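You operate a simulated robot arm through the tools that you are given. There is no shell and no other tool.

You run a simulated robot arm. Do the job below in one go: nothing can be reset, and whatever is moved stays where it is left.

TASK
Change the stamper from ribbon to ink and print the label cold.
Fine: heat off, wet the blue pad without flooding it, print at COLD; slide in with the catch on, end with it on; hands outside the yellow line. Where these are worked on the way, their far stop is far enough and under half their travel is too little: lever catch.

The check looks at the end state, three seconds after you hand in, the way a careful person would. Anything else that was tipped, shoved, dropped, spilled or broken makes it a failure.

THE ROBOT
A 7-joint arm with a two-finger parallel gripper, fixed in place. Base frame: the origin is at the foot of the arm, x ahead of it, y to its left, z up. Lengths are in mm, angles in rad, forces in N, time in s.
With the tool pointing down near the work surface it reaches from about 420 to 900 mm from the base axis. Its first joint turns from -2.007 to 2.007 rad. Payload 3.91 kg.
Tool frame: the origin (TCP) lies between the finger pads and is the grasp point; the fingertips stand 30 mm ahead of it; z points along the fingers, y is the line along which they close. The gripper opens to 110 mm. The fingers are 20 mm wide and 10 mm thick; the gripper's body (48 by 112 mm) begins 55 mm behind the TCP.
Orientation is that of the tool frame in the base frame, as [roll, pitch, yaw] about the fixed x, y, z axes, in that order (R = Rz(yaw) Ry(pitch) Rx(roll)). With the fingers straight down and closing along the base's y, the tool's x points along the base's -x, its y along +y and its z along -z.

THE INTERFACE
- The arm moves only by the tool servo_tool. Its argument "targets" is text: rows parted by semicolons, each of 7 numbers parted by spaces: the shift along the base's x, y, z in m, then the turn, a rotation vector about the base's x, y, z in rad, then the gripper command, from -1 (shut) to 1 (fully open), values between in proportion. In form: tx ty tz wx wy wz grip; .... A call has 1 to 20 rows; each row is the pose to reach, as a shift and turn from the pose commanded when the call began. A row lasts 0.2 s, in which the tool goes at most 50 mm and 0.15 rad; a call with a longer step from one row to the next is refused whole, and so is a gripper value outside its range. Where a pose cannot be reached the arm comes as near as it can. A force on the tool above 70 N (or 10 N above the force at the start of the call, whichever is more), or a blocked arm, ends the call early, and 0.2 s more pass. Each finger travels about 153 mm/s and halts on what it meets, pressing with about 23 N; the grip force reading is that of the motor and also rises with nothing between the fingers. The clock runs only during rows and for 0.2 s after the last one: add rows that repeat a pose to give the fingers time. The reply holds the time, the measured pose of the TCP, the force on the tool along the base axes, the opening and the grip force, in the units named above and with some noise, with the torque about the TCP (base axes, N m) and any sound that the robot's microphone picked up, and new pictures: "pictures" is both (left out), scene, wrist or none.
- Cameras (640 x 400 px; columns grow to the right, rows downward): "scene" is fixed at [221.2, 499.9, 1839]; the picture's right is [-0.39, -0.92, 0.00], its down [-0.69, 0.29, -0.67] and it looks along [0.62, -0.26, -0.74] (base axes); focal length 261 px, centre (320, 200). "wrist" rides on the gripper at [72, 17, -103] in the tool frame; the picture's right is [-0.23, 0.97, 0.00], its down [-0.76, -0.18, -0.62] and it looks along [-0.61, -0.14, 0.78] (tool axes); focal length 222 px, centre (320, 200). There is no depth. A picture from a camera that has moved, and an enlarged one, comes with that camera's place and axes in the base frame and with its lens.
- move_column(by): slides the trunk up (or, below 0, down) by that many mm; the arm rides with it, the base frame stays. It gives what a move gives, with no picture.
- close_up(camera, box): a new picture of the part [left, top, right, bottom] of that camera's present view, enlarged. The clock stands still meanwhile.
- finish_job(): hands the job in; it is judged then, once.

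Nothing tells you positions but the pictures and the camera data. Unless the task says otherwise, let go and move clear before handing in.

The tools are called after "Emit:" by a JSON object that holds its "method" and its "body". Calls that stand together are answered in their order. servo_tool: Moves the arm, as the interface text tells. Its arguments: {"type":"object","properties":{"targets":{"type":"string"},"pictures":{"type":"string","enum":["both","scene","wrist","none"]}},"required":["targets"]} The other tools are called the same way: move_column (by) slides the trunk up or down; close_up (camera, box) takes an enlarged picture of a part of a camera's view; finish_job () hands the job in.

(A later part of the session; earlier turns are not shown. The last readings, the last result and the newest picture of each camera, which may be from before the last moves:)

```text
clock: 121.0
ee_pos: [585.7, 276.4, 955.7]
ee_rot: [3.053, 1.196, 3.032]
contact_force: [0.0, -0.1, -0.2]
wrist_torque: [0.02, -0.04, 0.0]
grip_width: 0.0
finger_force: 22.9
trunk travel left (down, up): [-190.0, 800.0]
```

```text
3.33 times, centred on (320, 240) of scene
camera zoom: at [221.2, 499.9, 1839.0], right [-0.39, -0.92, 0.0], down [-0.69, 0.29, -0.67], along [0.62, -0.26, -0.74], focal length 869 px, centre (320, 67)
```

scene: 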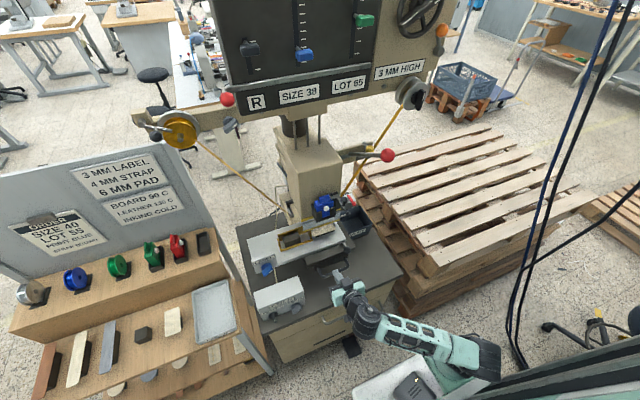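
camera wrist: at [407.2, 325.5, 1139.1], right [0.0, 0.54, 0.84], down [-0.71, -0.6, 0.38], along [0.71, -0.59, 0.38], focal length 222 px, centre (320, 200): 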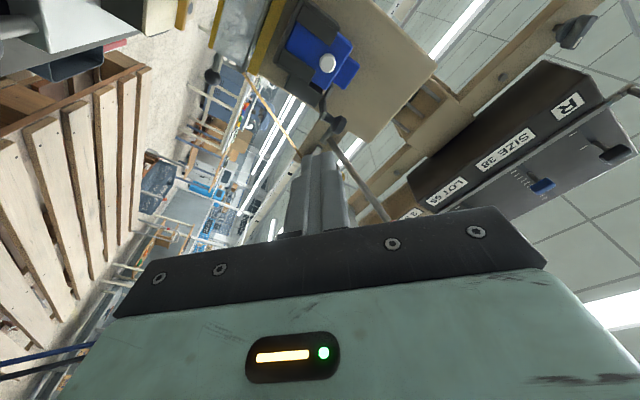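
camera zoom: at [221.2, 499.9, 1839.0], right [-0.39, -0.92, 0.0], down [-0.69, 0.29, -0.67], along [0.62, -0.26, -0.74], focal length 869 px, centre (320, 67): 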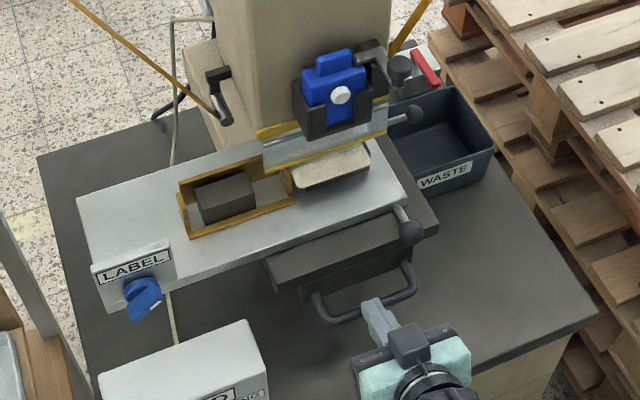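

Emit:
{"method": "servo_tool", "body": {"pictures": "scene", "targets": "0.012 0 0 0 0 0 -1; 0.024 0 0 0 0 0 -1; 0.036 0 0 0 0 0 -1; 0.048 0 0 0 0 0 -1; 0.06 0 0 0 0 0 -1"}}

Emit:
{"method": "close_up", "body": {"camera": "scene", "box": [230, 180, 410, 300]}}

```text
clock: 122.2
ee_pos: [644.7, 275.9, 955.0]
ee_rot: [3.053, 1.195, 3.036]
contact_force: [-0.1, -0.2, 0.3]
wrist_torque: [0.01, -0.03, -0.01]
grip_width: 0.3
finger_force: 22.8
trunk travel left (down, up): [-190.0, 800.0]
```

scene: 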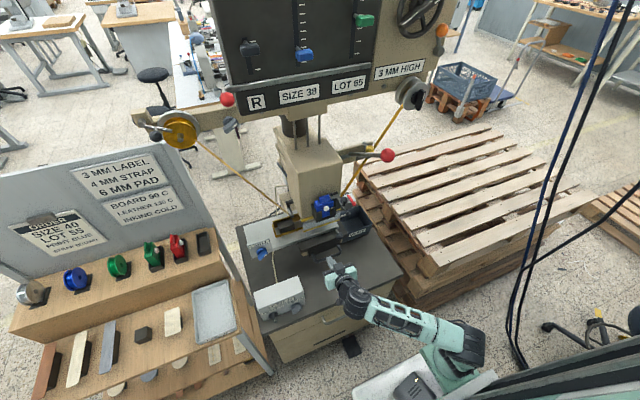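

```text
3.33 times, centred on (320, 240) of scene
camera zoom: at [221.2, 499.9, 1839.0], right [-0.39, -0.92, 0.0], down [-0.69, 0.29, -0.67], along [0.62, -0.26, -0.74], focal length 869 px, centre (320, 67)
```

zoom: 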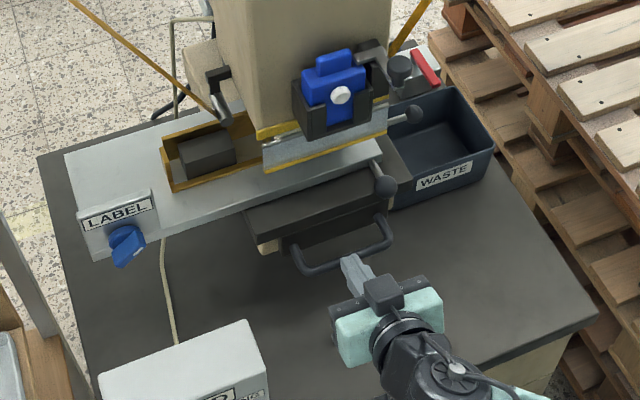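

Emit:
{"method": "servo_tool", "body": {"pictures": "scene", "targets": "0.01 0 0 0 0 0 -1; 0.02 0 0 0 0 0 -1; 0.03 0 0 0 0 0 -1; 0.04 0 0 0 0 0 -1"}}

Emit:
{"method": "close_up", "body": {"camera": "scene", "box": [230, 180, 410, 300]}}

```text
clock: 123.2
ee_pos: [678.1, 270.8, 954.4]
ee_rot: [3.053, 1.196, 3.037]
contact_force: [-1.0, -0.2, -0.4]
wrist_torque: [-0.03, -0.01, -0.01]
grip_width: 0.0
finger_force: 23.1
out of reach, approached as far as the arm can: row 4
trunk travel left (down, up): [-190.0, 800.0]
```

scene: 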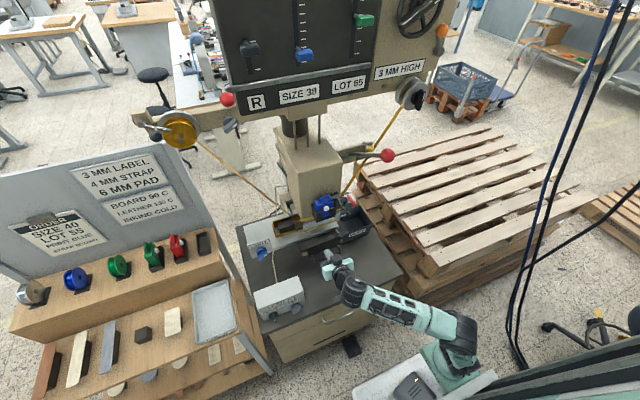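

```text
3.33 times, centred on (320, 240) of scene
camera zoom: at [221.2, 499.9, 1839.0], right [-0.39, -0.92, 0.0], down [-0.69, 0.29, -0.67], along [0.62, -0.26, -0.74], focal length 869 px, centre (320, 67)
```

zoom: 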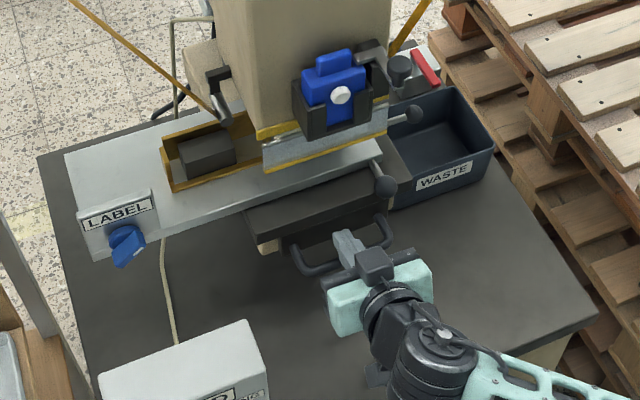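

The slide stopped moving on that last step; the tip seems to have ridden over the handle. I look before retracting.

Emit:
{"method": "close_up", "body": {"camera": "wrist", "box": [160, 60, 480, 260]}}

Emit:
{"method": "close_up", "body": {"camera": "scene", "box": [290, 220, 390, 290]}}

```text
2.00 times, centred on (320, 160) of wrist
camera zoom: at [556.3, 291.5, 924.8], right [0.1, 0.96, 0.24], down [-0.31, -0.2, 0.93], along [0.95, -0.17, 0.27], focal length 444 px, centre (320, 280)
```

zoom: 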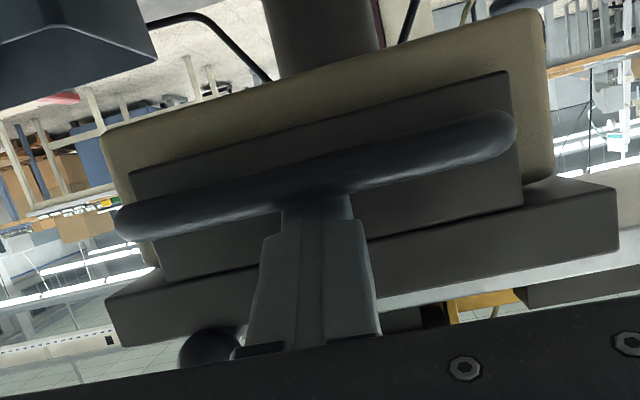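

```text
5.71 times, centred on (340, 255) of scene
camera zoom: at [221.2, 499.9, 1839.0], right [-0.39, -0.92, 0.0], down [-0.69, 0.29, -0.67], along [0.62, -0.26, -0.74], focal length 1490 px, centre (206, -114)
```

zoom: 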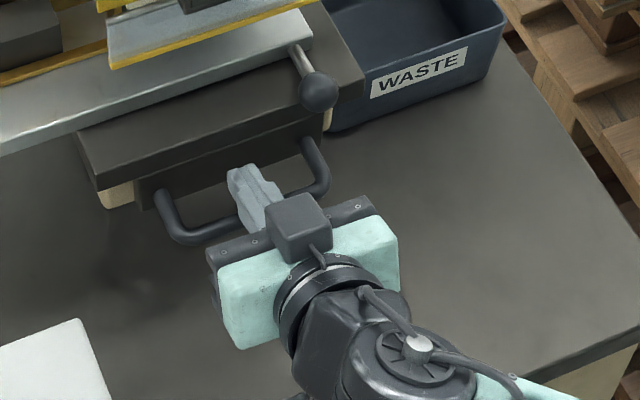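

The finger lies on top of the handle bar. I lift it clear, back off, and then push again a little lower.

Emit:
{"method": "servo_tool", "body": {"pictures": "scene", "targets": "-0.005 0 0.006 0 0 0 -1; -0.01 0 0.013 0 0 0 -1; -0.018 0 0.02 0 0 0 -1; -0.04 0 0.022 0 0 0 -1; -0.065 0 0.022 0 0 0 -1; -0.075 0 0.022 0 0 0 -1"}}

Emit:
{"method": "close_up", "body": {"camera": "scene", "box": [230, 180, 410, 300]}}

```text
clock: 124.6
ee_pos: [604.6, 270.3, 974.7]
ee_rot: [3.052, 1.195, 3.034]
contact_force: [0.3, -1.0, -0.5]
wrist_torque: [-0.01, 0.06, -0.05]
grip_width: 0.0
finger_force: 22.9
trunk travel left (down, up): [-190.0, 800.0]
```

scene: 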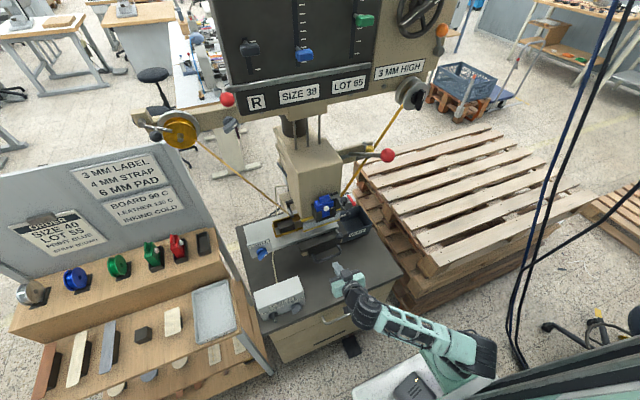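

```text
3.33 times, centred on (320, 240) of scene
camera zoom: at [221.2, 499.9, 1839.0], right [-0.39, -0.92, 0.0], down [-0.69, 0.29, -0.67], along [0.62, -0.26, -0.74], focal length 869 px, centre (320, 67)
```

zoom: 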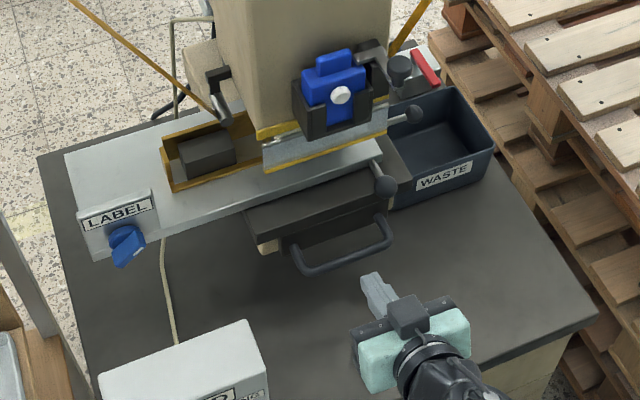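

Emit:
{"method": "servo_tool", "body": {"pictures": "none", "targets": "0 0 -0.016 0 0 0 -1; 0 0 -0.033 0 0 0 -1; 0.015 0 -0.033 0 0 0 -1; 0.03 0 -0.033 0 0 0 -1; 0.036 0 -0.033 0 0 0 -1; 0.042 0 -0.033 0 0 0 -1; 0.048 0 -0.033 0 0 0 -1; 0.054 0 -0.033 0 0 0 -1; 0.06 0 -0.033 0 0 0 -1"}}

Emit:
{"method": "close_up", "body": {"camera": "scene", "box": [230, 180, 410, 300]}}

```text
clock: 126.3
ee_pos: [647.5, 272.1, 944.1]
ee_rot: [3.052, 1.186, 3.035]
contact_force: [-51.1, -22.5, 6.6]
wrist_torque: [-0.26, 0.26, -0.41]
grip_width: 0.0
finger_force: 22.9
trunk travel left (down, up): [-190.0, 800.0]
stopped in row 8: the force on the tool passed its limit at 83 N (the readings are from after the stop); the commanded pose is now the measured one
```

```text
3.33 times, centred on (320, 240) of scene
camera zoom: at [221.2, 499.9, 1839.0], right [-0.39, -0.92, 0.0], down [-0.69, 0.29, -0.67], along [0.62, -0.26, -0.74], focal length 869 px, centre (320, 67)
```

zoom: 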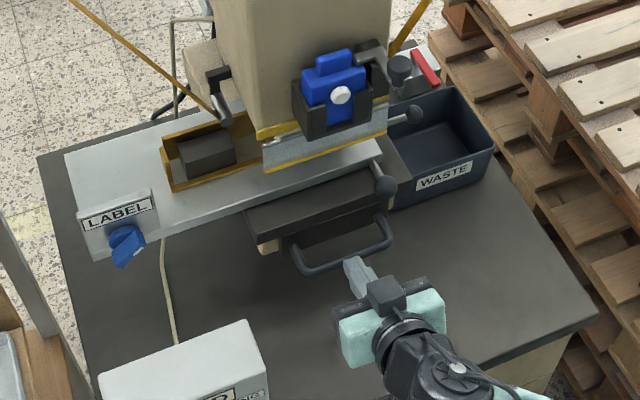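

At 83 N the slide is at its hard stop, fully in, with the label under the ram. I back away from the handle and go up to the catch.

Emit:
{"method": "servo_tool", "body": {"pictures": "none", "targets": "-0.02 0 0 0 0 0 -1; -0.05 0 0 0 0 0 -1; -0.08 0 0.01 0 0 0 -1; -0.08 0 0.01 0 0 0 -1"}}

Emit:
{"method": "move_column", "body": {"by": 380}}

Emit:
{"method": "close_up", "body": {"camera": "wrist", "box": [0, 0, 640, 400]}}

Emit:
{"method": "close_up", "body": {"camera": "scene", "box": [230, 130, 430, 300]}}

```text
clock: 127.3
ee_pos: [570.0, 274.9, 951.2]
ee_rot: [3.054, 1.188, 3.04]
contact_force: [0.0, 0.5, -0.2]
wrist_torque: [0.01, 0.0, -0.03]
grip_width: 0.0
finger_force: 23.1
trunk travel left (down, up): [-190.0, 800.0]
```

```text
clock: 131.0
ee_pos: [571.6, 274.6, 1331.0]
ee_rot: [3.056, 1.189, 3.039]
contact_force: [-0.2, 0.0, 0.4]
wrist_torque: [0.02, 0.01, 0.02]
grip_width: 0.5
finger_force: 22.6
trunk travel left (down, up): [-570.0, 420.0]
```

```text
1.00 times, centred on (320, 200) of wrist (not enlarged: the box is as wide or as high as the picture)
camera zoom: at [446.9, 294.3, 1303.5], right [0.11, 0.96, 0.24], down [-0.3, -0.2, 0.93], along [0.95, -0.17, 0.27], focal length 222 px, centre (320, 200)
```

zoom: 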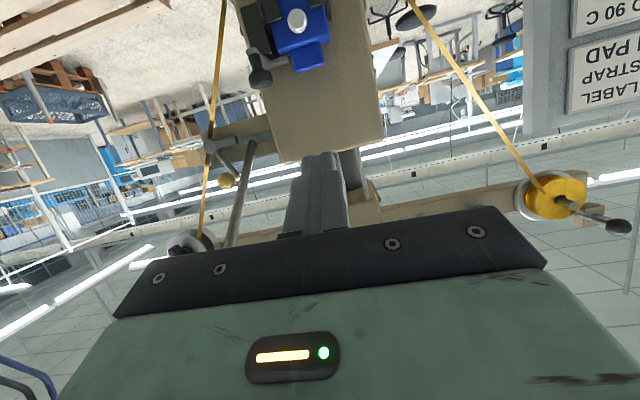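

```text
2.35 times, centred on (330, 215) of scene
camera zoom: at [221.2, 499.9, 1839.0], right [-0.39, -0.92, 0.0], down [-0.69, 0.29, -0.67], along [0.62, -0.26, -0.74], focal length 614 px, centre (296, 165)
```

zoom: 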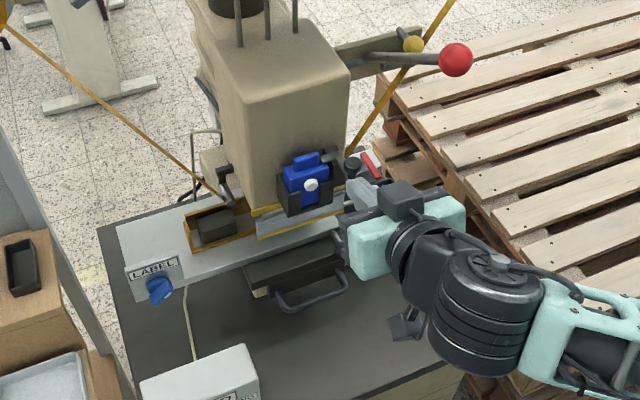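

Emit:
{"method": "close_up", "body": {"camera": "wrist", "box": [170, 100, 290, 260]}}

```text
2.50 times, centred on (230, 180) of wrist
camera zoom: at [446.9, 294.3, 1303.5], right [0.11, 0.96, 0.24], down [-0.3, -0.2, 0.93], along [0.95, -0.17, 0.27], focal length 555 px, centre (545, 250)
```

zoom: 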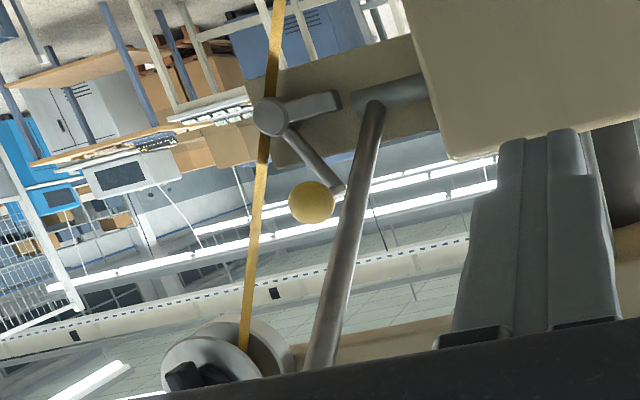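

The dog lies right at the lever's root, so the catch is on. To reach the yellow ball past the lever rod I'll tip the tool slightly upward, with fingers opened to about 38 mm to straddle the ball.

Emit:
{"method": "servo_tool", "body": {"pictures": "none", "targets": "0 -0.01 0 0 -0.14 0 -0.309; 0 -0.02 0 0 -0.28 0 -0.309; 0 -0.03 0 0 -0.42 0 -0.309; 0.01 -0.04 0 0 -0.56 0 -0.309; 0.02 -0.06 -0.01 0 -0.7 0 -0.309; 0.02 -0.06 -0.01 0 -0.73 0 -0.309"}}

```text
clock: 132.4
ee_pos: [591.1, 214.4, 1322.0]
ee_rot: [0.114, 1.217, 0.113]
contact_force: [-0.5, -1.1, -0.6]
wrist_torque: [0.02, 0.02, 0.01]
grip_width: 38.1
finger_force: 0.0
trunk travel left (down, up): [-570.0, 420.0]
```

Emit:
{"method": "servo_tool", "body": {"pictures": "both", "targets": "0.015 -0.03 -0.005 0 0 0 -0.309; 0.03 -0.06 -0.01 0 0 0 -0.309; 0.045 -0.09 -0.014 0 0 0 -0.309; 0.06 -0.116 -0.017 0 0 0 -0.309; 0.06 -0.116 -0.017 0 0 0 -0.309"}}

Emit:
{"method": "close_up", "body": {"camera": "wrist", "box": [220, 20, 440, 240]}}

Emit:
{"method": "close_up", "body": {"camera": "scene", "box": [300, 100, 460, 220]}}

```text
clock: 133.6
ee_pos: [651.5, 97.0, 1304.4]
ee_rot: [0.112, 1.218, 0.112]
contact_force: [0.3, 0.6, 0.5]
wrist_torque: [-0.01, 0.0, 0.0]
grip_width: 38.1
finger_force: 0.0
trunk travel left (down, up): [-570.0, 420.0]
camera wrist: at [578.1, 118.0, 1202.3], right [-0.08, 0.96, 0.25], down [-0.84, -0.2, 0.5], along [0.53, -0.17, 0.83], focal length 222 px, centre (320, 200)
```

scene: 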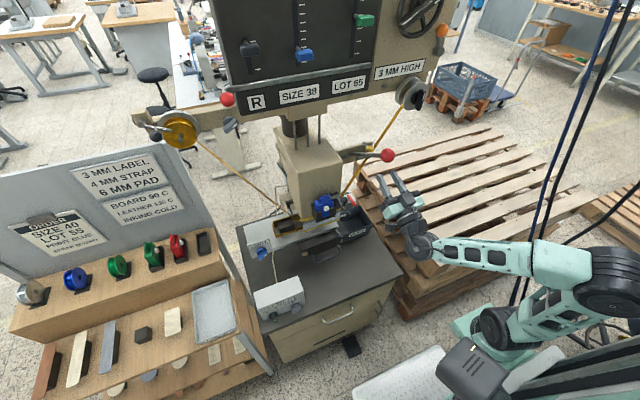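
wrist: 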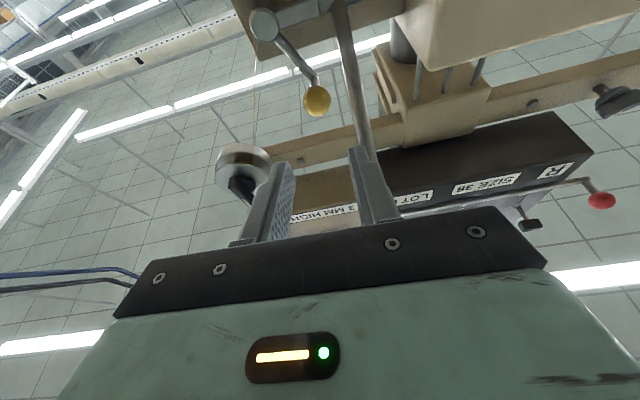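

```text
1.82 times, centred on (330, 130) of wrist
camera zoom: at [578.1, 118.0, 1202.3], right [-0.08, 0.96, 0.25], down [-0.84, -0.2, 0.5], along [0.53, -0.17, 0.83], focal length 404 px, centre (302, 327)
```

zoom: 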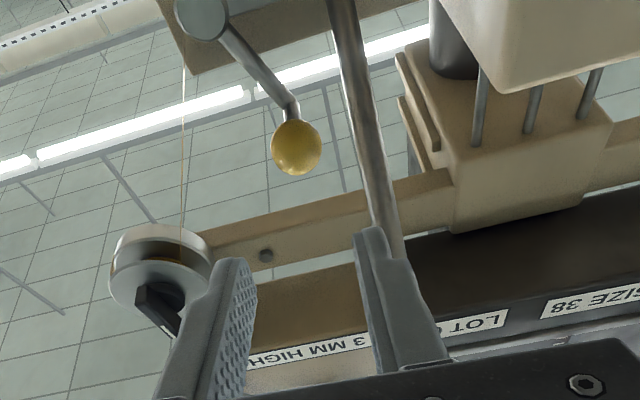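

```text
3.33 times, centred on (380, 160) of scene
camera zoom: at [221.2, 499.9, 1839.0], right [-0.39, -0.92, 0.0], down [-0.69, 0.29, -0.67], along [0.62, -0.26, -0.74], focal length 869 px, centre (120, 333)
```

zoom: 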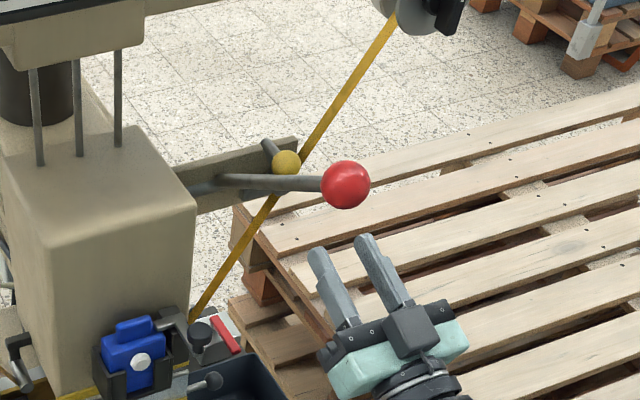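

The ball and rod are clearly visible. I advance along the tool axis with the ball between the fingers, pausing to check.

Emit:
{"method": "servo_tool", "body": {"pictures": "wrist", "targets": "0.02 0 -0.003 0 0 0 -0.309; 0.04 0 0.003 0 0 0 -0.309; 0.06 0 0.010 0 0 0 -0.309; 0.075 0 0.015 0 0 0 -0.309; 0.075 0 0.015 0 0 0 -0.309"}}

Emit:
{"method": "close_up", "body": {"camera": "wrist", "box": [220, 20, 440, 240]}}

```text
clock: 134.8
ee_pos: [726.0, 100.5, 1320.6]
ee_rot: [0.112, 1.221, 0.11]
contact_force: [-2.9, -2.9, -2.0]
wrist_torque: [-0.02, 0.05, 0.01]
grip_width: 37.0
finger_force: 0.1
trunk travel left (down, up): [-570.0, 420.0]
camera wrist: at [652.9, 120.2, 1218.2], right [-0.08, 0.96, 0.25], down [-0.84, -0.2, 0.5], along [0.53, -0.17, 0.83], focal length 222 px, centre (320, 200)
```

wrist: 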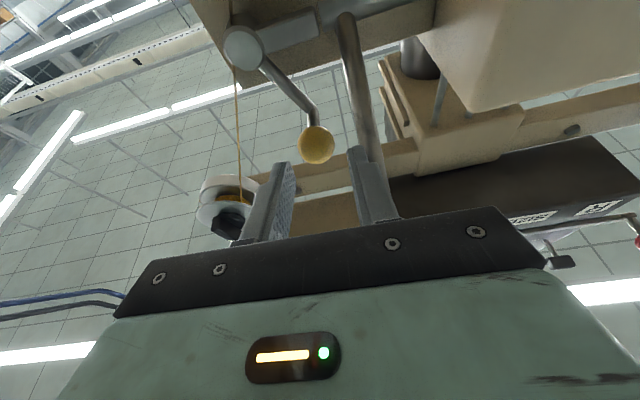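

```text
1.82 times, centred on (330, 130) of wrist
camera zoom: at [652.9, 120.2, 1218.2], right [-0.08, 0.96, 0.25], down [-0.84, -0.2, 0.5], along [0.53, -0.17, 0.83], focal length 404 px, centre (302, 327)
```

zoom: 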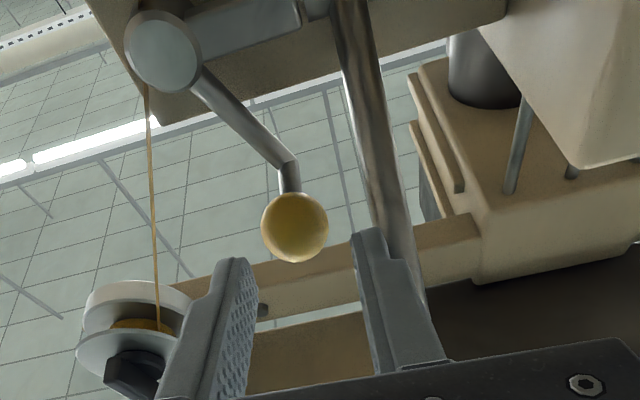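

There's a light touch (3 N) of the left finger on the lever rod. I shift 5 mm right, then continue.

Emit:
{"method": "servo_tool", "body": {"pictures": "wrist", "targets": "0 -0.003 0 0 0 0 -0.309; 0 -0.006 0 0 0 0 -0.309; 0 -0.006 0 0 0 0 -0.309"}}

Emit:
{"method": "close_up", "body": {"camera": "wrist", "box": [220, 20, 440, 240]}}

```text
clock: 135.6
ee_pos: [726.4, 93.7, 1319.3]
ee_rot: [0.115, 1.22, 0.11]
contact_force: [-0.2, -0.2, 0.7]
wrist_torque: [0.03, -0.01, -0.04]
grip_width: 38.0
finger_force: 0.0
trunk travel left (down, up): [-570.0, 420.0]
camera wrist: at [652.7, 113.4, 1216.7], right [-0.08, 0.96, 0.25], down [-0.84, -0.2, 0.5], along [0.53, -0.17, 0.83], focal length 222 px, centre (320, 200)
```

wrist: 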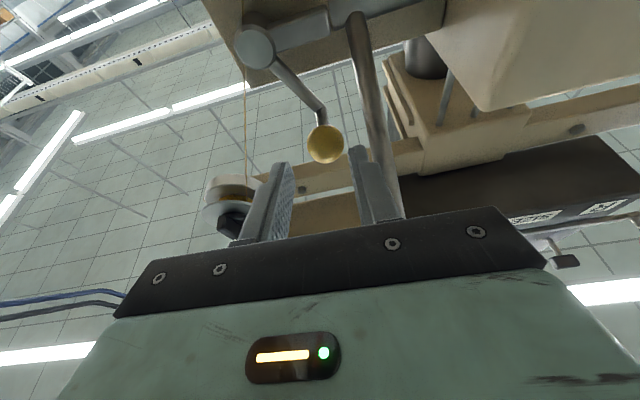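

```text
1.82 times, centred on (330, 130) of wrist
camera zoom: at [652.7, 113.4, 1216.7], right [-0.08, 0.96, 0.25], down [-0.84, -0.2, 0.5], along [0.53, -0.17, 0.83], focal length 404 px, centre (302, 327)
```

zoom: 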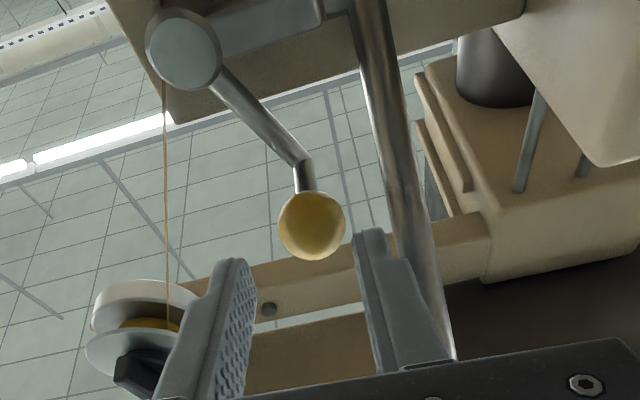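

Emit:
{"method": "servo_tool", "body": {"pictures": "wrist", "targets": "0.012 0.001 0.004 0 0 0 -0.309; 0.022 0.001 0.008 0 0 0 -0.309; 0.032 0.001 0.0115 0 0 0 -0.309; 0.032 0.001 0.0115 0 0 0 -0.309"}}

Emit:
{"method": "close_up", "body": {"camera": "wrist", "box": [220, 20, 440, 240]}}

```text
clock: 136.6
ee_pos: [757.4, 93.7, 1329.7]
ee_rot: [0.112, 1.219, 0.11]
contact_force: [0.1, -0.7, 0.6]
wrist_torque: [0.02, 0.03, -0.02]
grip_width: 37.9
finger_force: 0.1
trunk travel left (down, up): [-570.0, 420.0]
camera wrist: at [684.6, 114.1, 1227.6], right [-0.08, 0.96, 0.25], down [-0.84, -0.2, 0.5], along [0.53, -0.17, 0.83], focal length 222 px, centre (320, 200)
```

wrist: 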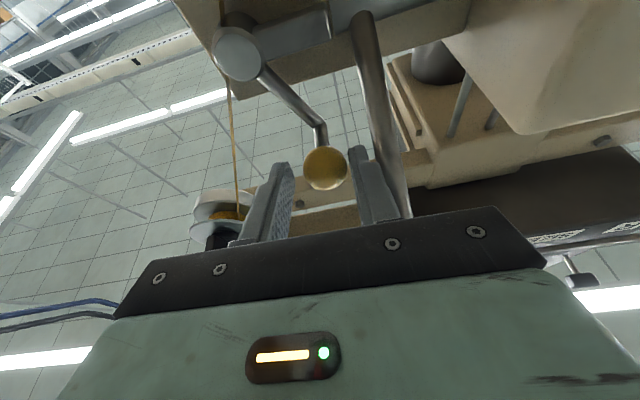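

```text
1.82 times, centred on (330, 130) of wrist
camera zoom: at [684.6, 114.1, 1227.6], right [-0.08, 0.96, 0.25], down [-0.84, -0.2, 0.5], along [0.53, -0.17, 0.83], focal length 404 px, centre (302, 327)
```

zoom: 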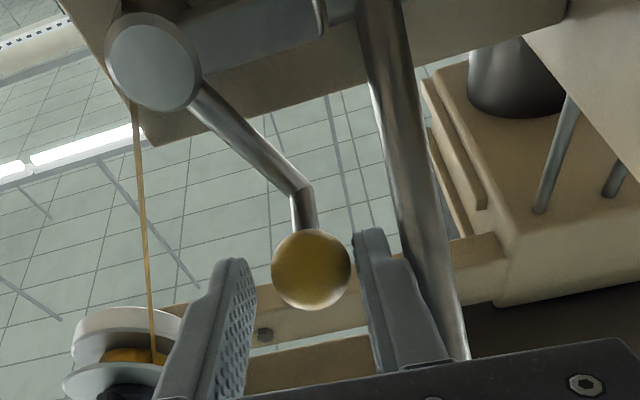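

The ball is between the fingers. I close on it.

Emit:
{"method": "servo_tool", "body": {"pictures": "none", "targets": "0 0.002 0 0 0 0 -0.5; 0 0.003 0 0 0 0 -0.8; 0 0.003 0 0 0 0 -1; 0 0.003 0 0 0 0 -1"}}

```text
clock: 137.6
ee_pos: [757.7, 97.0, 1329.6]
ee_rot: [0.115, 1.222, 0.111]
contact_force: [-3.9, -3.2, -3.8]
wrist_torque: [-0.2, -0.29, -0.12]
grip_width: 27.0
finger_force: 45.6
trunk travel left (down, up): [-570.0, 420.0]
```

Gripped (27 mm ball). I swing it to the right along its arc, first part only.

Emit:
{"method": "servo_tool", "body": {"pictures": "wrist", "targets": "0 -0.006 0.0025 0 0 0 -1; 0 -0.0113 0.0042 0 0 0 -1; 0 -0.017 0.0055 0 0 0 -1; 0 -0.0224 0.0062 0 0 0 -1"}}

Emit:
{"method": "close_up", "body": {"camera": "wrist", "box": [200, 0, 440, 220]}}

```text
clock: 138.6
ee_pos: [757.0, 74.7, 1338.8]
ee_rot: [0.109, 1.218, 0.108]
contact_force: [4.1, 8.2, 4.1]
wrist_torque: [0.4, -0.14, 0.18]
grip_width: 27.1
finger_force: 44.5
trunk travel left (down, up): [-570.0, 420.0]
camera wrist: at [683.9, 94.9, 1235.8], right [-0.08, 0.96, 0.25], down [-0.85, -0.2, 0.49], along [0.53, -0.17, 0.83], focal length 222 px, centre (320, 200)
```

wrist: 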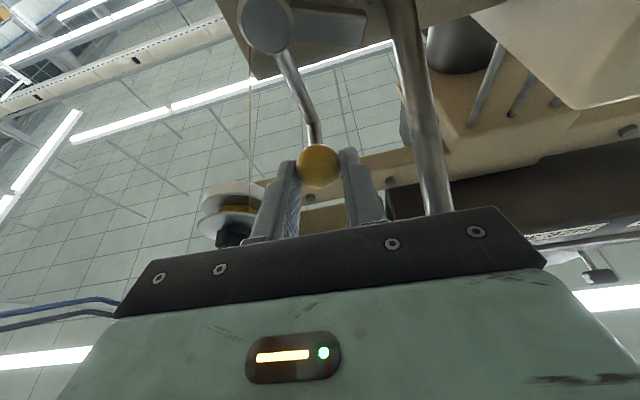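

```text
1.82 times, centred on (320, 110) of wrist
camera zoom: at [683.9, 94.9, 1235.8], right [-0.08, 0.96, 0.25], down [-0.85, -0.2, 0.49], along [0.53, -0.17, 0.83], focal length 404 px, centre (320, 364)
```

zoom: 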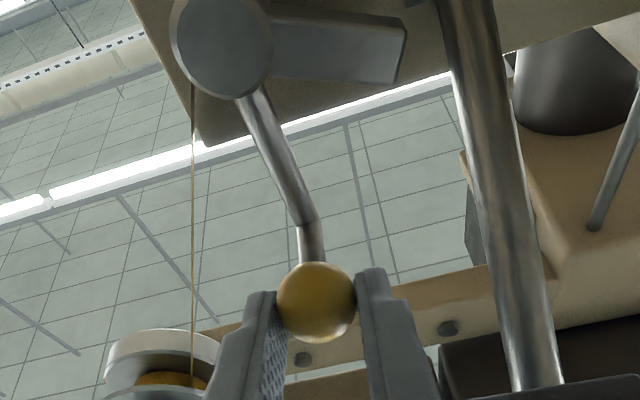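

It swings freely right and the dog lifts. I continue along the arc.

Emit:
{"method": "servo_tool", "body": {"pictures": "wrist", "targets": "0 -0.0057 0 0 0 0 -1; 0 -0.0114 0 0 0 0 -1; 0 -0.017 -0.001 0 0 0 -1; 0 -0.0225 -0.002 0 0 0 -1; 0 -0.028 -0.004 0 0 0 -1; 0 -0.0332 -0.006 0 0 0 -1"}}

Emit:
{"method": "close_up", "body": {"camera": "wrist", "box": [200, 0, 440, 220]}}

```text
clock: 140.0
ee_pos: [755.1, 43.7, 1331.4]
ee_rot: [0.108, 1.219, 0.111]
contact_force: [10.4, 13.3, 9.3]
wrist_torque: [0.25, 0.35, 0.3]
grip_width: 26.9
finger_force: 44.7
trunk travel left (down, up): [-570.0, 420.0]
camera wrist: at [683.2, 62.1, 1228.9], right [-0.09, 0.96, 0.25], down [-0.84, -0.2, 0.49], along [0.53, -0.17, 0.83], focal length 222 px, centre (320, 200)
```

wrist: 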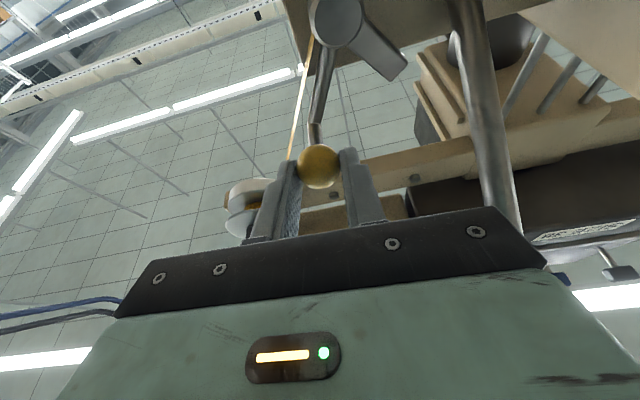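

```text
1.82 times, centred on (320, 110) of wrist
camera zoom: at [683.2, 62.1, 1228.9], right [-0.09, 0.96, 0.25], down [-0.84, -0.2, 0.49], along [0.53, -0.17, 0.83], focal length 404 px, centre (320, 364)
```

zoom: 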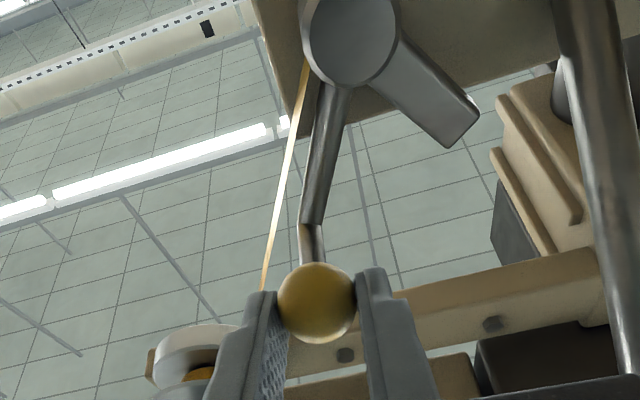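

Emit:
{"method": "servo_tool", "body": {"pictures": "wrist", "targets": "0 -0.005 -0.0025 0 0 0 -1; 0 -0.0098 -0.0057 0 0 0 -1; 0 -0.0143 -0.009 0 0 0 -1; 0 -0.0185 -0.0129 0 0 0 -1"}}

Emit:
{"method": "close_up", "body": {"camera": "wrist", "box": [200, 0, 440, 220]}}

```text
clock: 141.0
ee_pos: [752.2, 42.2, 1325.1]
ee_rot: [0.078, 1.208, 0.118]
contact_force: [15.5, 27.2, 11.2]
wrist_torque: [0.02, 0.2, 0.52]
grip_width: 26.9
finger_force: 44.7
trunk travel left (down, up): [-570.0, 420.0]
stopped in row 4: the force on the tool passed its limit at 71 N (the readings are from after the stop); the commanded pose is now the measured one
camera wrist: at [678.5, 57.6, 1220.5], right [-0.12, 0.96, 0.24], down [-0.84, -0.23, 0.49], along [0.52, -0.14, 0.84], focal length 222 px, centre (320, 200)
```

wrist: 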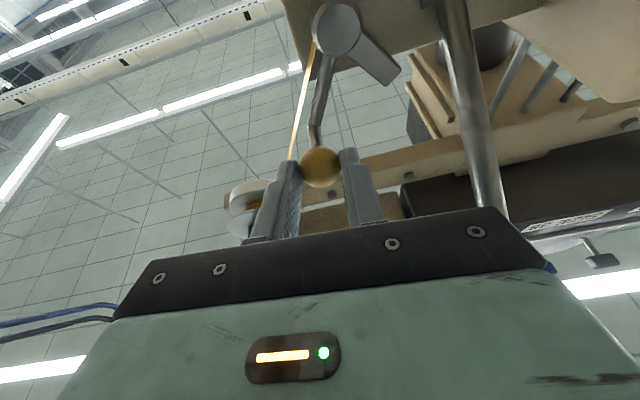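

```text
1.82 times, centred on (320, 110) of wrist
camera zoom: at [678.5, 57.6, 1220.5], right [-0.12, 0.96, 0.24], down [-0.84, -0.23, 0.49], along [0.52, -0.14, 0.84], focal length 404 px, centre (320, 364)
```

zoom: 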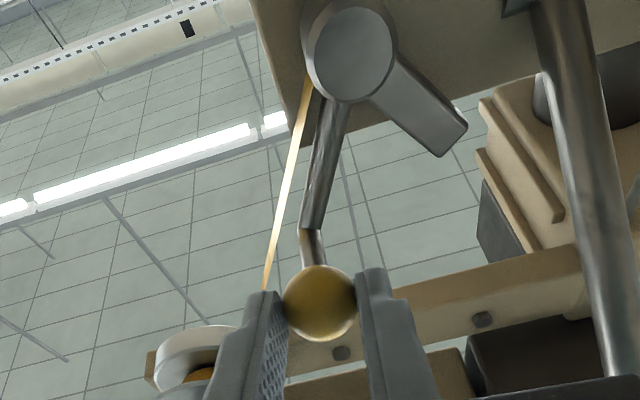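

The catch hit its far stop (off). I release the ball and draw back.

Emit:
{"method": "servo_tool", "body": {"pictures": "wrist", "targets": "0 0 0 0 0 0 -0.7; 0 0 0 0 0 0 -0.25; 0 0 0 0 0 0 -0.25; -0.02 0 -0.007 0 0 0 -0.25; -0.045 0 -0.016 0 0 0 -0.25; -0.08 0 -0.028 0 0 0 -0.25; -0.1 0 -0.034 0 0 0 -0.25"}}

Emit:
{"method": "close_up", "body": {"camera": "wrist", "box": [200, 0, 440, 220]}}

Emit:
{"method": "close_up", "body": {"camera": "scene", "box": [300, 100, 460, 220]}}

```text
clock: 142.6
ee_pos: [651.8, 35.2, 1287.7]
ee_rot: [0.091, 1.211, 0.117]
contact_force: [0.6, -0.3, 0.3]
wrist_torque: [-0.03, -0.03, -0.01]
grip_width: 41.5
finger_force: 0.2
trunk travel left (down, up): [-570.0, 420.0]
camera wrist: at [578.0, 53.4, 1184.7], right [-0.11, 0.96, 0.24], down [-0.84, -0.22, 0.49], along [0.52, -0.15, 0.84], focal length 222 px, centre (320, 200)
```

wrist: 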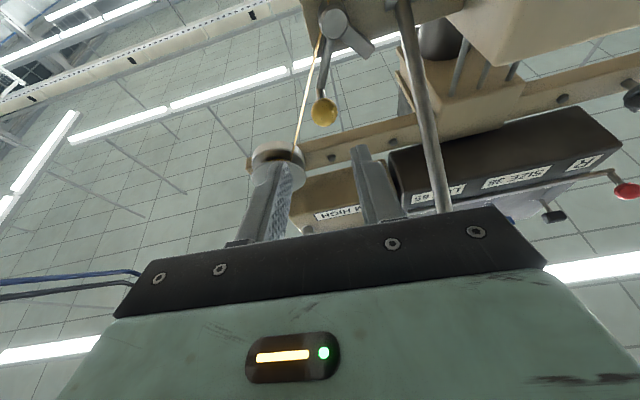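

```text
1.82 times, centred on (320, 110) of wrist
camera zoom: at [578.0, 53.4, 1184.7], right [-0.11, 0.96, 0.24], down [-0.84, -0.22, 0.49], along [0.52, -0.15, 0.84], focal length 404 px, centre (320, 364)
```

zoom: 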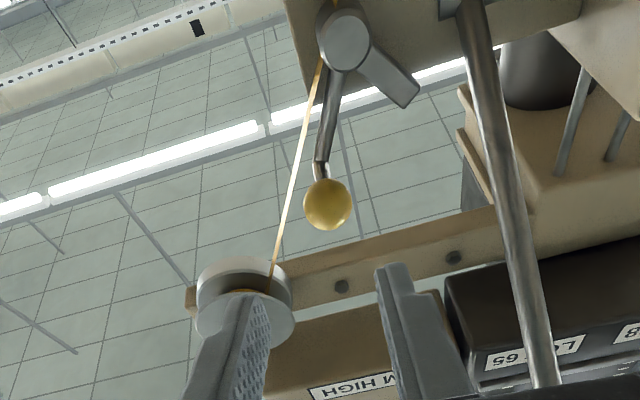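

```text
3.33 times, centred on (380, 160) of scene
camera zoom: at [221.2, 499.9, 1839.0], right [-0.39, -0.92, 0.0], down [-0.69, 0.29, -0.67], along [0.62, -0.26, -0.74], focal length 869 px, centre (120, 333)
```

zoom: 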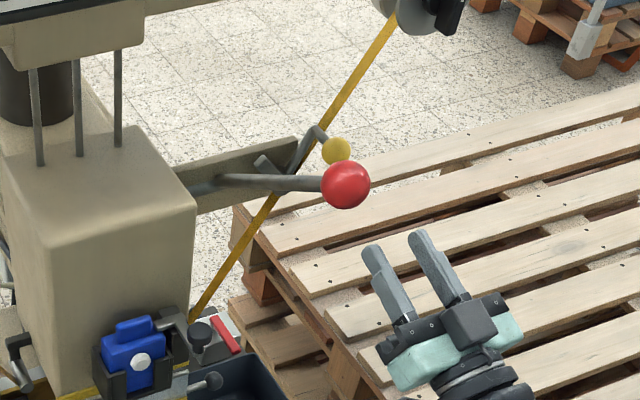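

The catch is off and stays off. Next the print lever: I close the fingers and go above the red ball, to push it down along its arc (pivot about (810,·,1288), radius 210).

Emit:
{"method": "servo_tool", "body": {"pictures": "none", "targets": "-0.02 -0.005 0.03 0 0.06 0 -1; -0.04 -0.01 0.065 0 0.12 0 -1; -0.06 -0.01 0.1 0 0.18 0 -1; -0.075 -0.01 0.135 0 0.24 0 -1; -0.085 -0.01 0.17 0 0.3 0 -1; -0.085 -0.01 0.205 0 0.36 0 -1; -0.085 -0.01 0.205 0 0.36 0 -1"}}

```text
clock: 144.2
ee_pos: [594.1, 63.0, 1480.9]
ee_rot: [1.601, 1.529, 1.623]
contact_force: [0.9, -0.3, 0.0]
wrist_torque: [-0.03, 0.04, -0.04]
grip_width: 0.1
finger_force: 22.9
out of reach, approached as far as the arm can: row 2, 3, 4, 5, 6, 7
trunk travel left (down, up): [-570.0, 420.0]
```

Emit:
{"method": "move_column", "body": {"by": 200}}

Emit:
{"method": "servo_tool", "body": {"pictures": "both", "targets": "0 0.01 -0.04 0 0 0 -1; 0 0.02 -0.08 0 0 0 -1; 0 0.035 -0.12 0 0 0 -1; 0.01 0.05 -0.15 0 0 0 -1; 0.02 0.06 -0.17 0 0 0 -1; 0.03 0.07 -0.18 0 0 0 -1"}}

```text
clock: 146.3
ee_pos: [593.3, 60.0, 1678.5]
ee_rot: [1.594, 1.53, 1.612]
contact_force: [-0.3, 0.0, 0.5]
wrist_torque: [0.01, 0.0, 0.0]
grip_width: 0.0
finger_force: 23.2
trunk travel left (down, up): [-770.0, 220.0]
```

```text
clock: 147.8
ee_pos: [621.8, 129.9, 1499.2]
ee_rot: [1.582, 1.529, 1.603]
contact_force: [-0.8, 0.1, -0.4]
wrist_torque: [0.02, 0.01, 0.01]
grip_width: 0.1
finger_force: 22.8
trunk travel left (down, up): [-770.0, 220.0]
camera wrist: at [517.0, 148.0, 1427.8], right [-0.02, 0.96, 0.27], down [-0.62, -0.22, 0.75], along [0.79, -0.15, 0.6], focal length 222 px, centre (320, 200)
```

scene: 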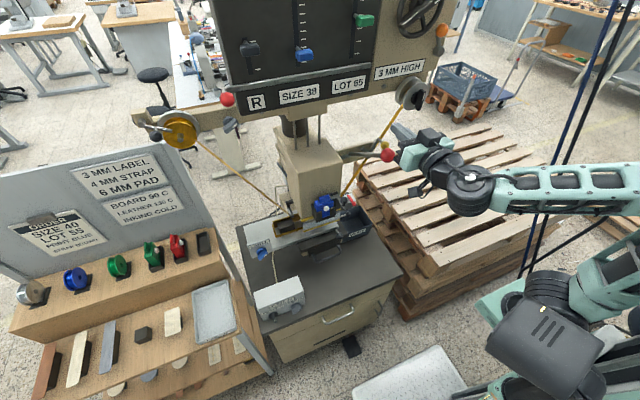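
wrist: 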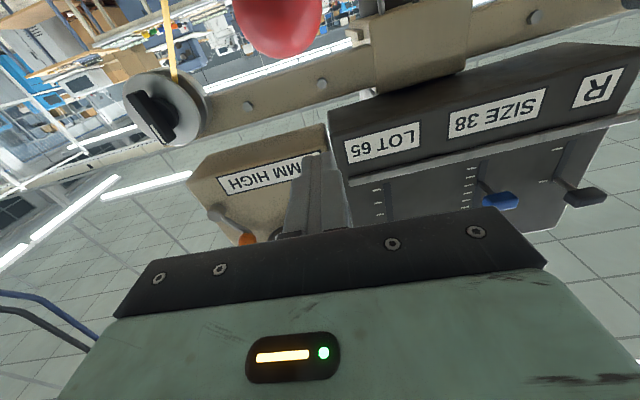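

I'm above the red ball. I lower to just touching it.

Emit:
{"method": "servo_tool", "body": {"pictures": "none", "targets": "0.009 0.003 -0.02 0 0 0 -1; 0.009 0.003 -0.04 0 0 0 -1; 0.009 0.003 -0.045 0 0 0 -1"}}

Emit:
{"method": "close_up", "body": {"camera": "scene", "box": [320, 100, 480, 220]}}

```text
clock: 148.6
ee_pos: [631.1, 136.0, 1455.2]
ee_rot: [1.583, 1.529, 1.603]
contact_force: [-0.2, -0.5, -0.9]
wrist_torque: [0.02, 0.0, 0.02]
grip_width: 0.1
finger_force: 22.9
trunk travel left (down, up): [-770.0, 220.0]
```

```text
3.33 times, centred on (400, 160) of scene
camera zoom: at [221.2, 499.9, 1839.0], right [-0.39, -0.92, 0.0], down [-0.69, 0.29, -0.67], along [0.62, -0.26, -0.74], focal length 869 px, centre (53, 333)
```

zoom: 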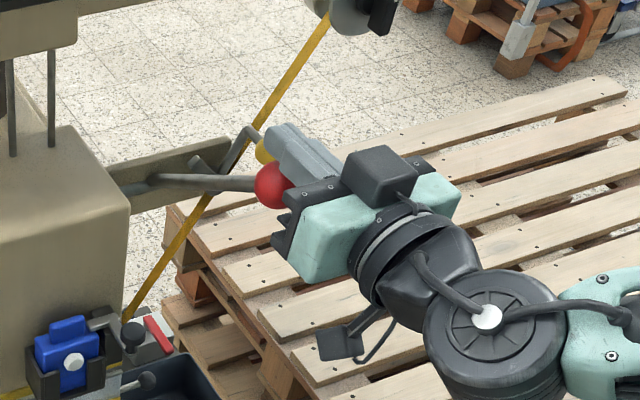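

Emit:
{"method": "servo_tool", "body": {"pictures": "scene", "targets": "0 -0.0025 -0.007 0 0 0 -1; -0.006 -0.0025 -0.017 0 0 0 -1; -0.012 -0.0025 -0.026 0 0 0 -1; -0.0177 -0.0025 -0.034 0 0 0 -1; -0.023 -0.0025 -0.045 0 0 0 -1; -0.028 -0.0025 -0.056 0 0 0 -1; -0.0332 -0.0025 -0.067 0 0 0 -1"}}

Emit:
{"method": "close_up", "body": {"camera": "scene", "box": [260, 100, 480, 260]}}

```text
clock: 150.2
ee_pos: [599.0, 131.2, 1387.5]
ee_rot: [1.582, 1.53, 1.598]
contact_force: [2.0, -0.5, 3.4]
wrist_torque: [-0.02, -0.06, 0.01]
grip_width: 0.0
finger_force: 22.9
trunk travel left (down, up): [-770.0, 220.0]
```

scene: 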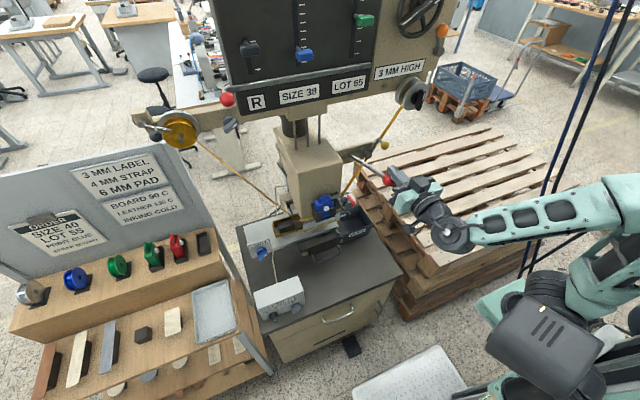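

```text
2.50 times, centred on (370, 180) of scene
camera zoom: at [221.2, 499.9, 1839.0], right [-0.39, -0.92, 0.0], down [-0.69, 0.29, -0.67], along [0.62, -0.26, -0.74], focal length 652 px, centre (195, 250)
```

zoom: 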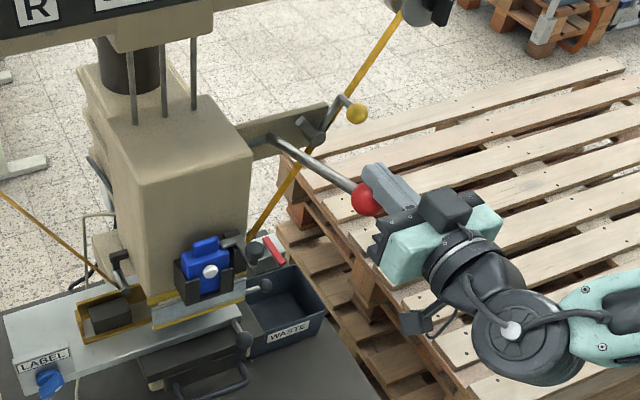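

The lever comes down with little force, and the ram descends. I continue along the arc.

Emit:
{"method": "servo_tool", "body": {"pictures": "scene", "targets": "-0.0055 0.001 -0.0175 0 0 0 -1; -0.0095 0.002 -0.0354 0 0 0 -1; -0.0119 0.002 -0.0535 0 0 0 -1; -0.0127 0.002 -0.0718 0 0 0 -1; -0.0119 0.002 -0.0901 0 0 0 -1; -0.0095 0.002 -0.1083 0 0 0 -1"}}

Emit:
{"method": "close_up", "body": {"camera": "scene", "box": [260, 100, 480, 260]}}

```text
clock: 151.6
ee_pos: [590.1, 134.8, 1278.6]
ee_rot: [1.577, 1.529, 1.595]
contact_force: [0.5, 1.3, 4.8]
wrist_torque: [0.01, -0.1, 0.02]
grip_width: 0.0
finger_force: 22.8
trunk travel left (down, up): [-770.0, 220.0]
```

scene: 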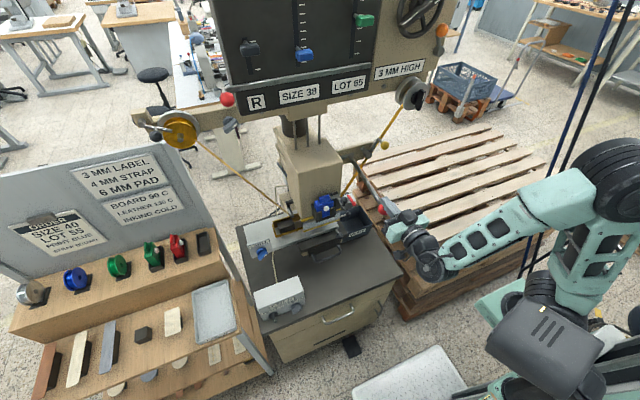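

```text
2.50 times, centred on (370, 180) of scene
camera zoom: at [221.2, 499.9, 1839.0], right [-0.39, -0.92, 0.0], down [-0.69, 0.29, -0.67], along [0.62, -0.26, -0.74], focal length 652 px, centre (195, 250)
```

zoom: 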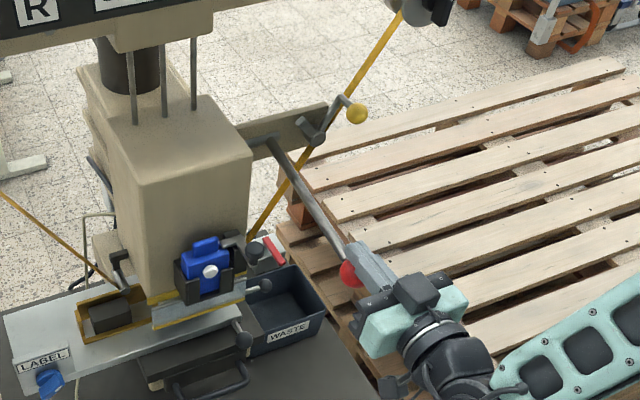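

Emit:
{"method": "servo_tool", "body": {"pictures": "scene", "targets": "0.004 0 -0.0179 0 0 0 -1; 0.0095 0 -0.0353 0 0 0 -1; 0.0165 0 -0.0523 0 0 0 -1; 0.025 0 -0.0685 0 0 0 -1; 0.0348 0 -0.084 0 0 0 -1; 0.0459 0 -0.0985 0 0 0 -1"}}

Emit:
{"method": "close_up", "body": {"camera": "scene", "box": [260, 100, 480, 260]}}

```text
clock: 152.6
ee_pos: [610.6, 133.0, 1221.9]
ee_rot: [0.945, 1.508, 0.969]
contact_force: [-34.1, -13.0, 45.5]
wrist_torque: [-0.2, 0.24, -0.02]
grip_width: 0.0
finger_force: 22.9
trunk travel left (down, up): [-770.0, 220.0]
stopped in row 5: the force on the tool passed its limit at 80 N (the readings are from after the stop); the commanded pose is now the measured one
```

scene: 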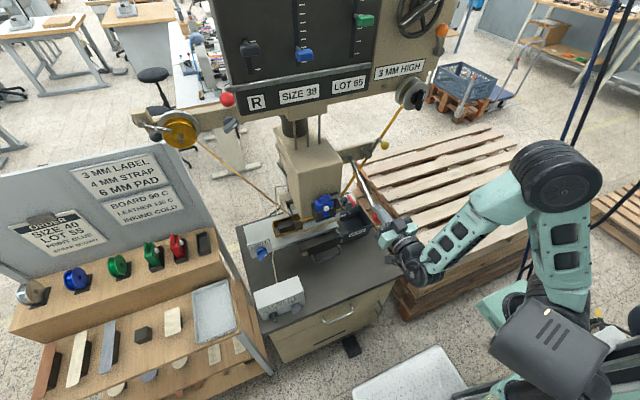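

```text
2.50 times, centred on (370, 180) of scene
camera zoom: at [221.2, 499.9, 1839.0], right [-0.39, -0.92, 0.0], down [-0.69, 0.29, -0.67], along [0.62, -0.26, -0.74], focal length 652 px, centre (195, 250)
```

zoom: 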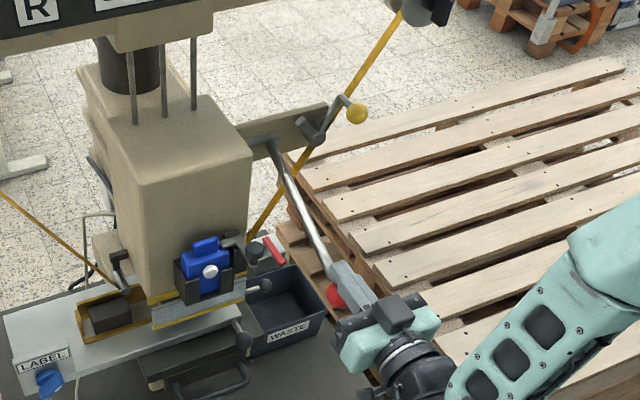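

The lever reached a stop (80 N) at roughly -27°. I look closely at the ram and label now.

Emit:
{"method": "close_up", "body": {"camera": "scene", "box": [270, 170, 390, 270]}}

Emit:
{"method": "close_up", "body": {"camera": "wrist", "box": [0, 0, 640, 400]}}

Emit:
{"method": "close_up", "body": {"camera": "scene", "box": [245, 270, 325, 340]}}

```text
4.00 times, centred on (330, 220) of scene
camera zoom: at [221.2, 499.9, 1839.0], right [-0.39, -0.92, 0.0], down [-0.69, 0.29, -0.67], along [0.62, -0.26, -0.74], focal length 1043 px, centre (280, 120)
```

zoom: 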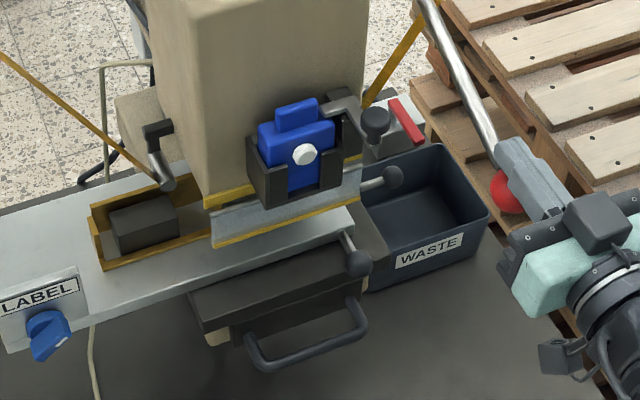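

```text
1.00 times, centred on (320, 200) of wrist (not enlarged: the box is as wide or as high as the picture)
camera zoom: at [508.6, 153.0, 1146.8], right [-0.03, 0.96, 0.28], down [-0.65, -0.23, 0.73], along [0.76, -0.16, 0.63], focal length 222 px, centre (320, 200)
```

zoom: 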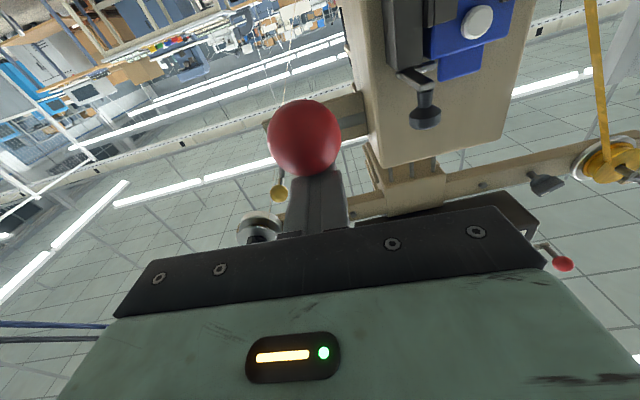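

```text
5.71 times, centred on (285, 305) of scene
camera zoom: at [221.2, 499.9, 1839.0], right [-0.39, -0.92, 0.0], down [-0.69, 0.29, -0.67], along [0.62, -0.26, -0.74], focal length 1490 px, centre (520, -400)
```

zoom: 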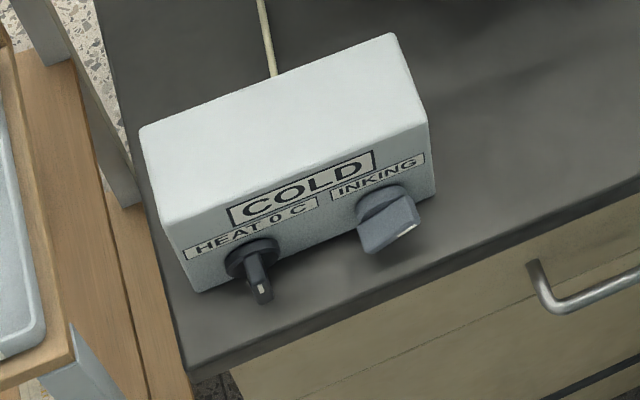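

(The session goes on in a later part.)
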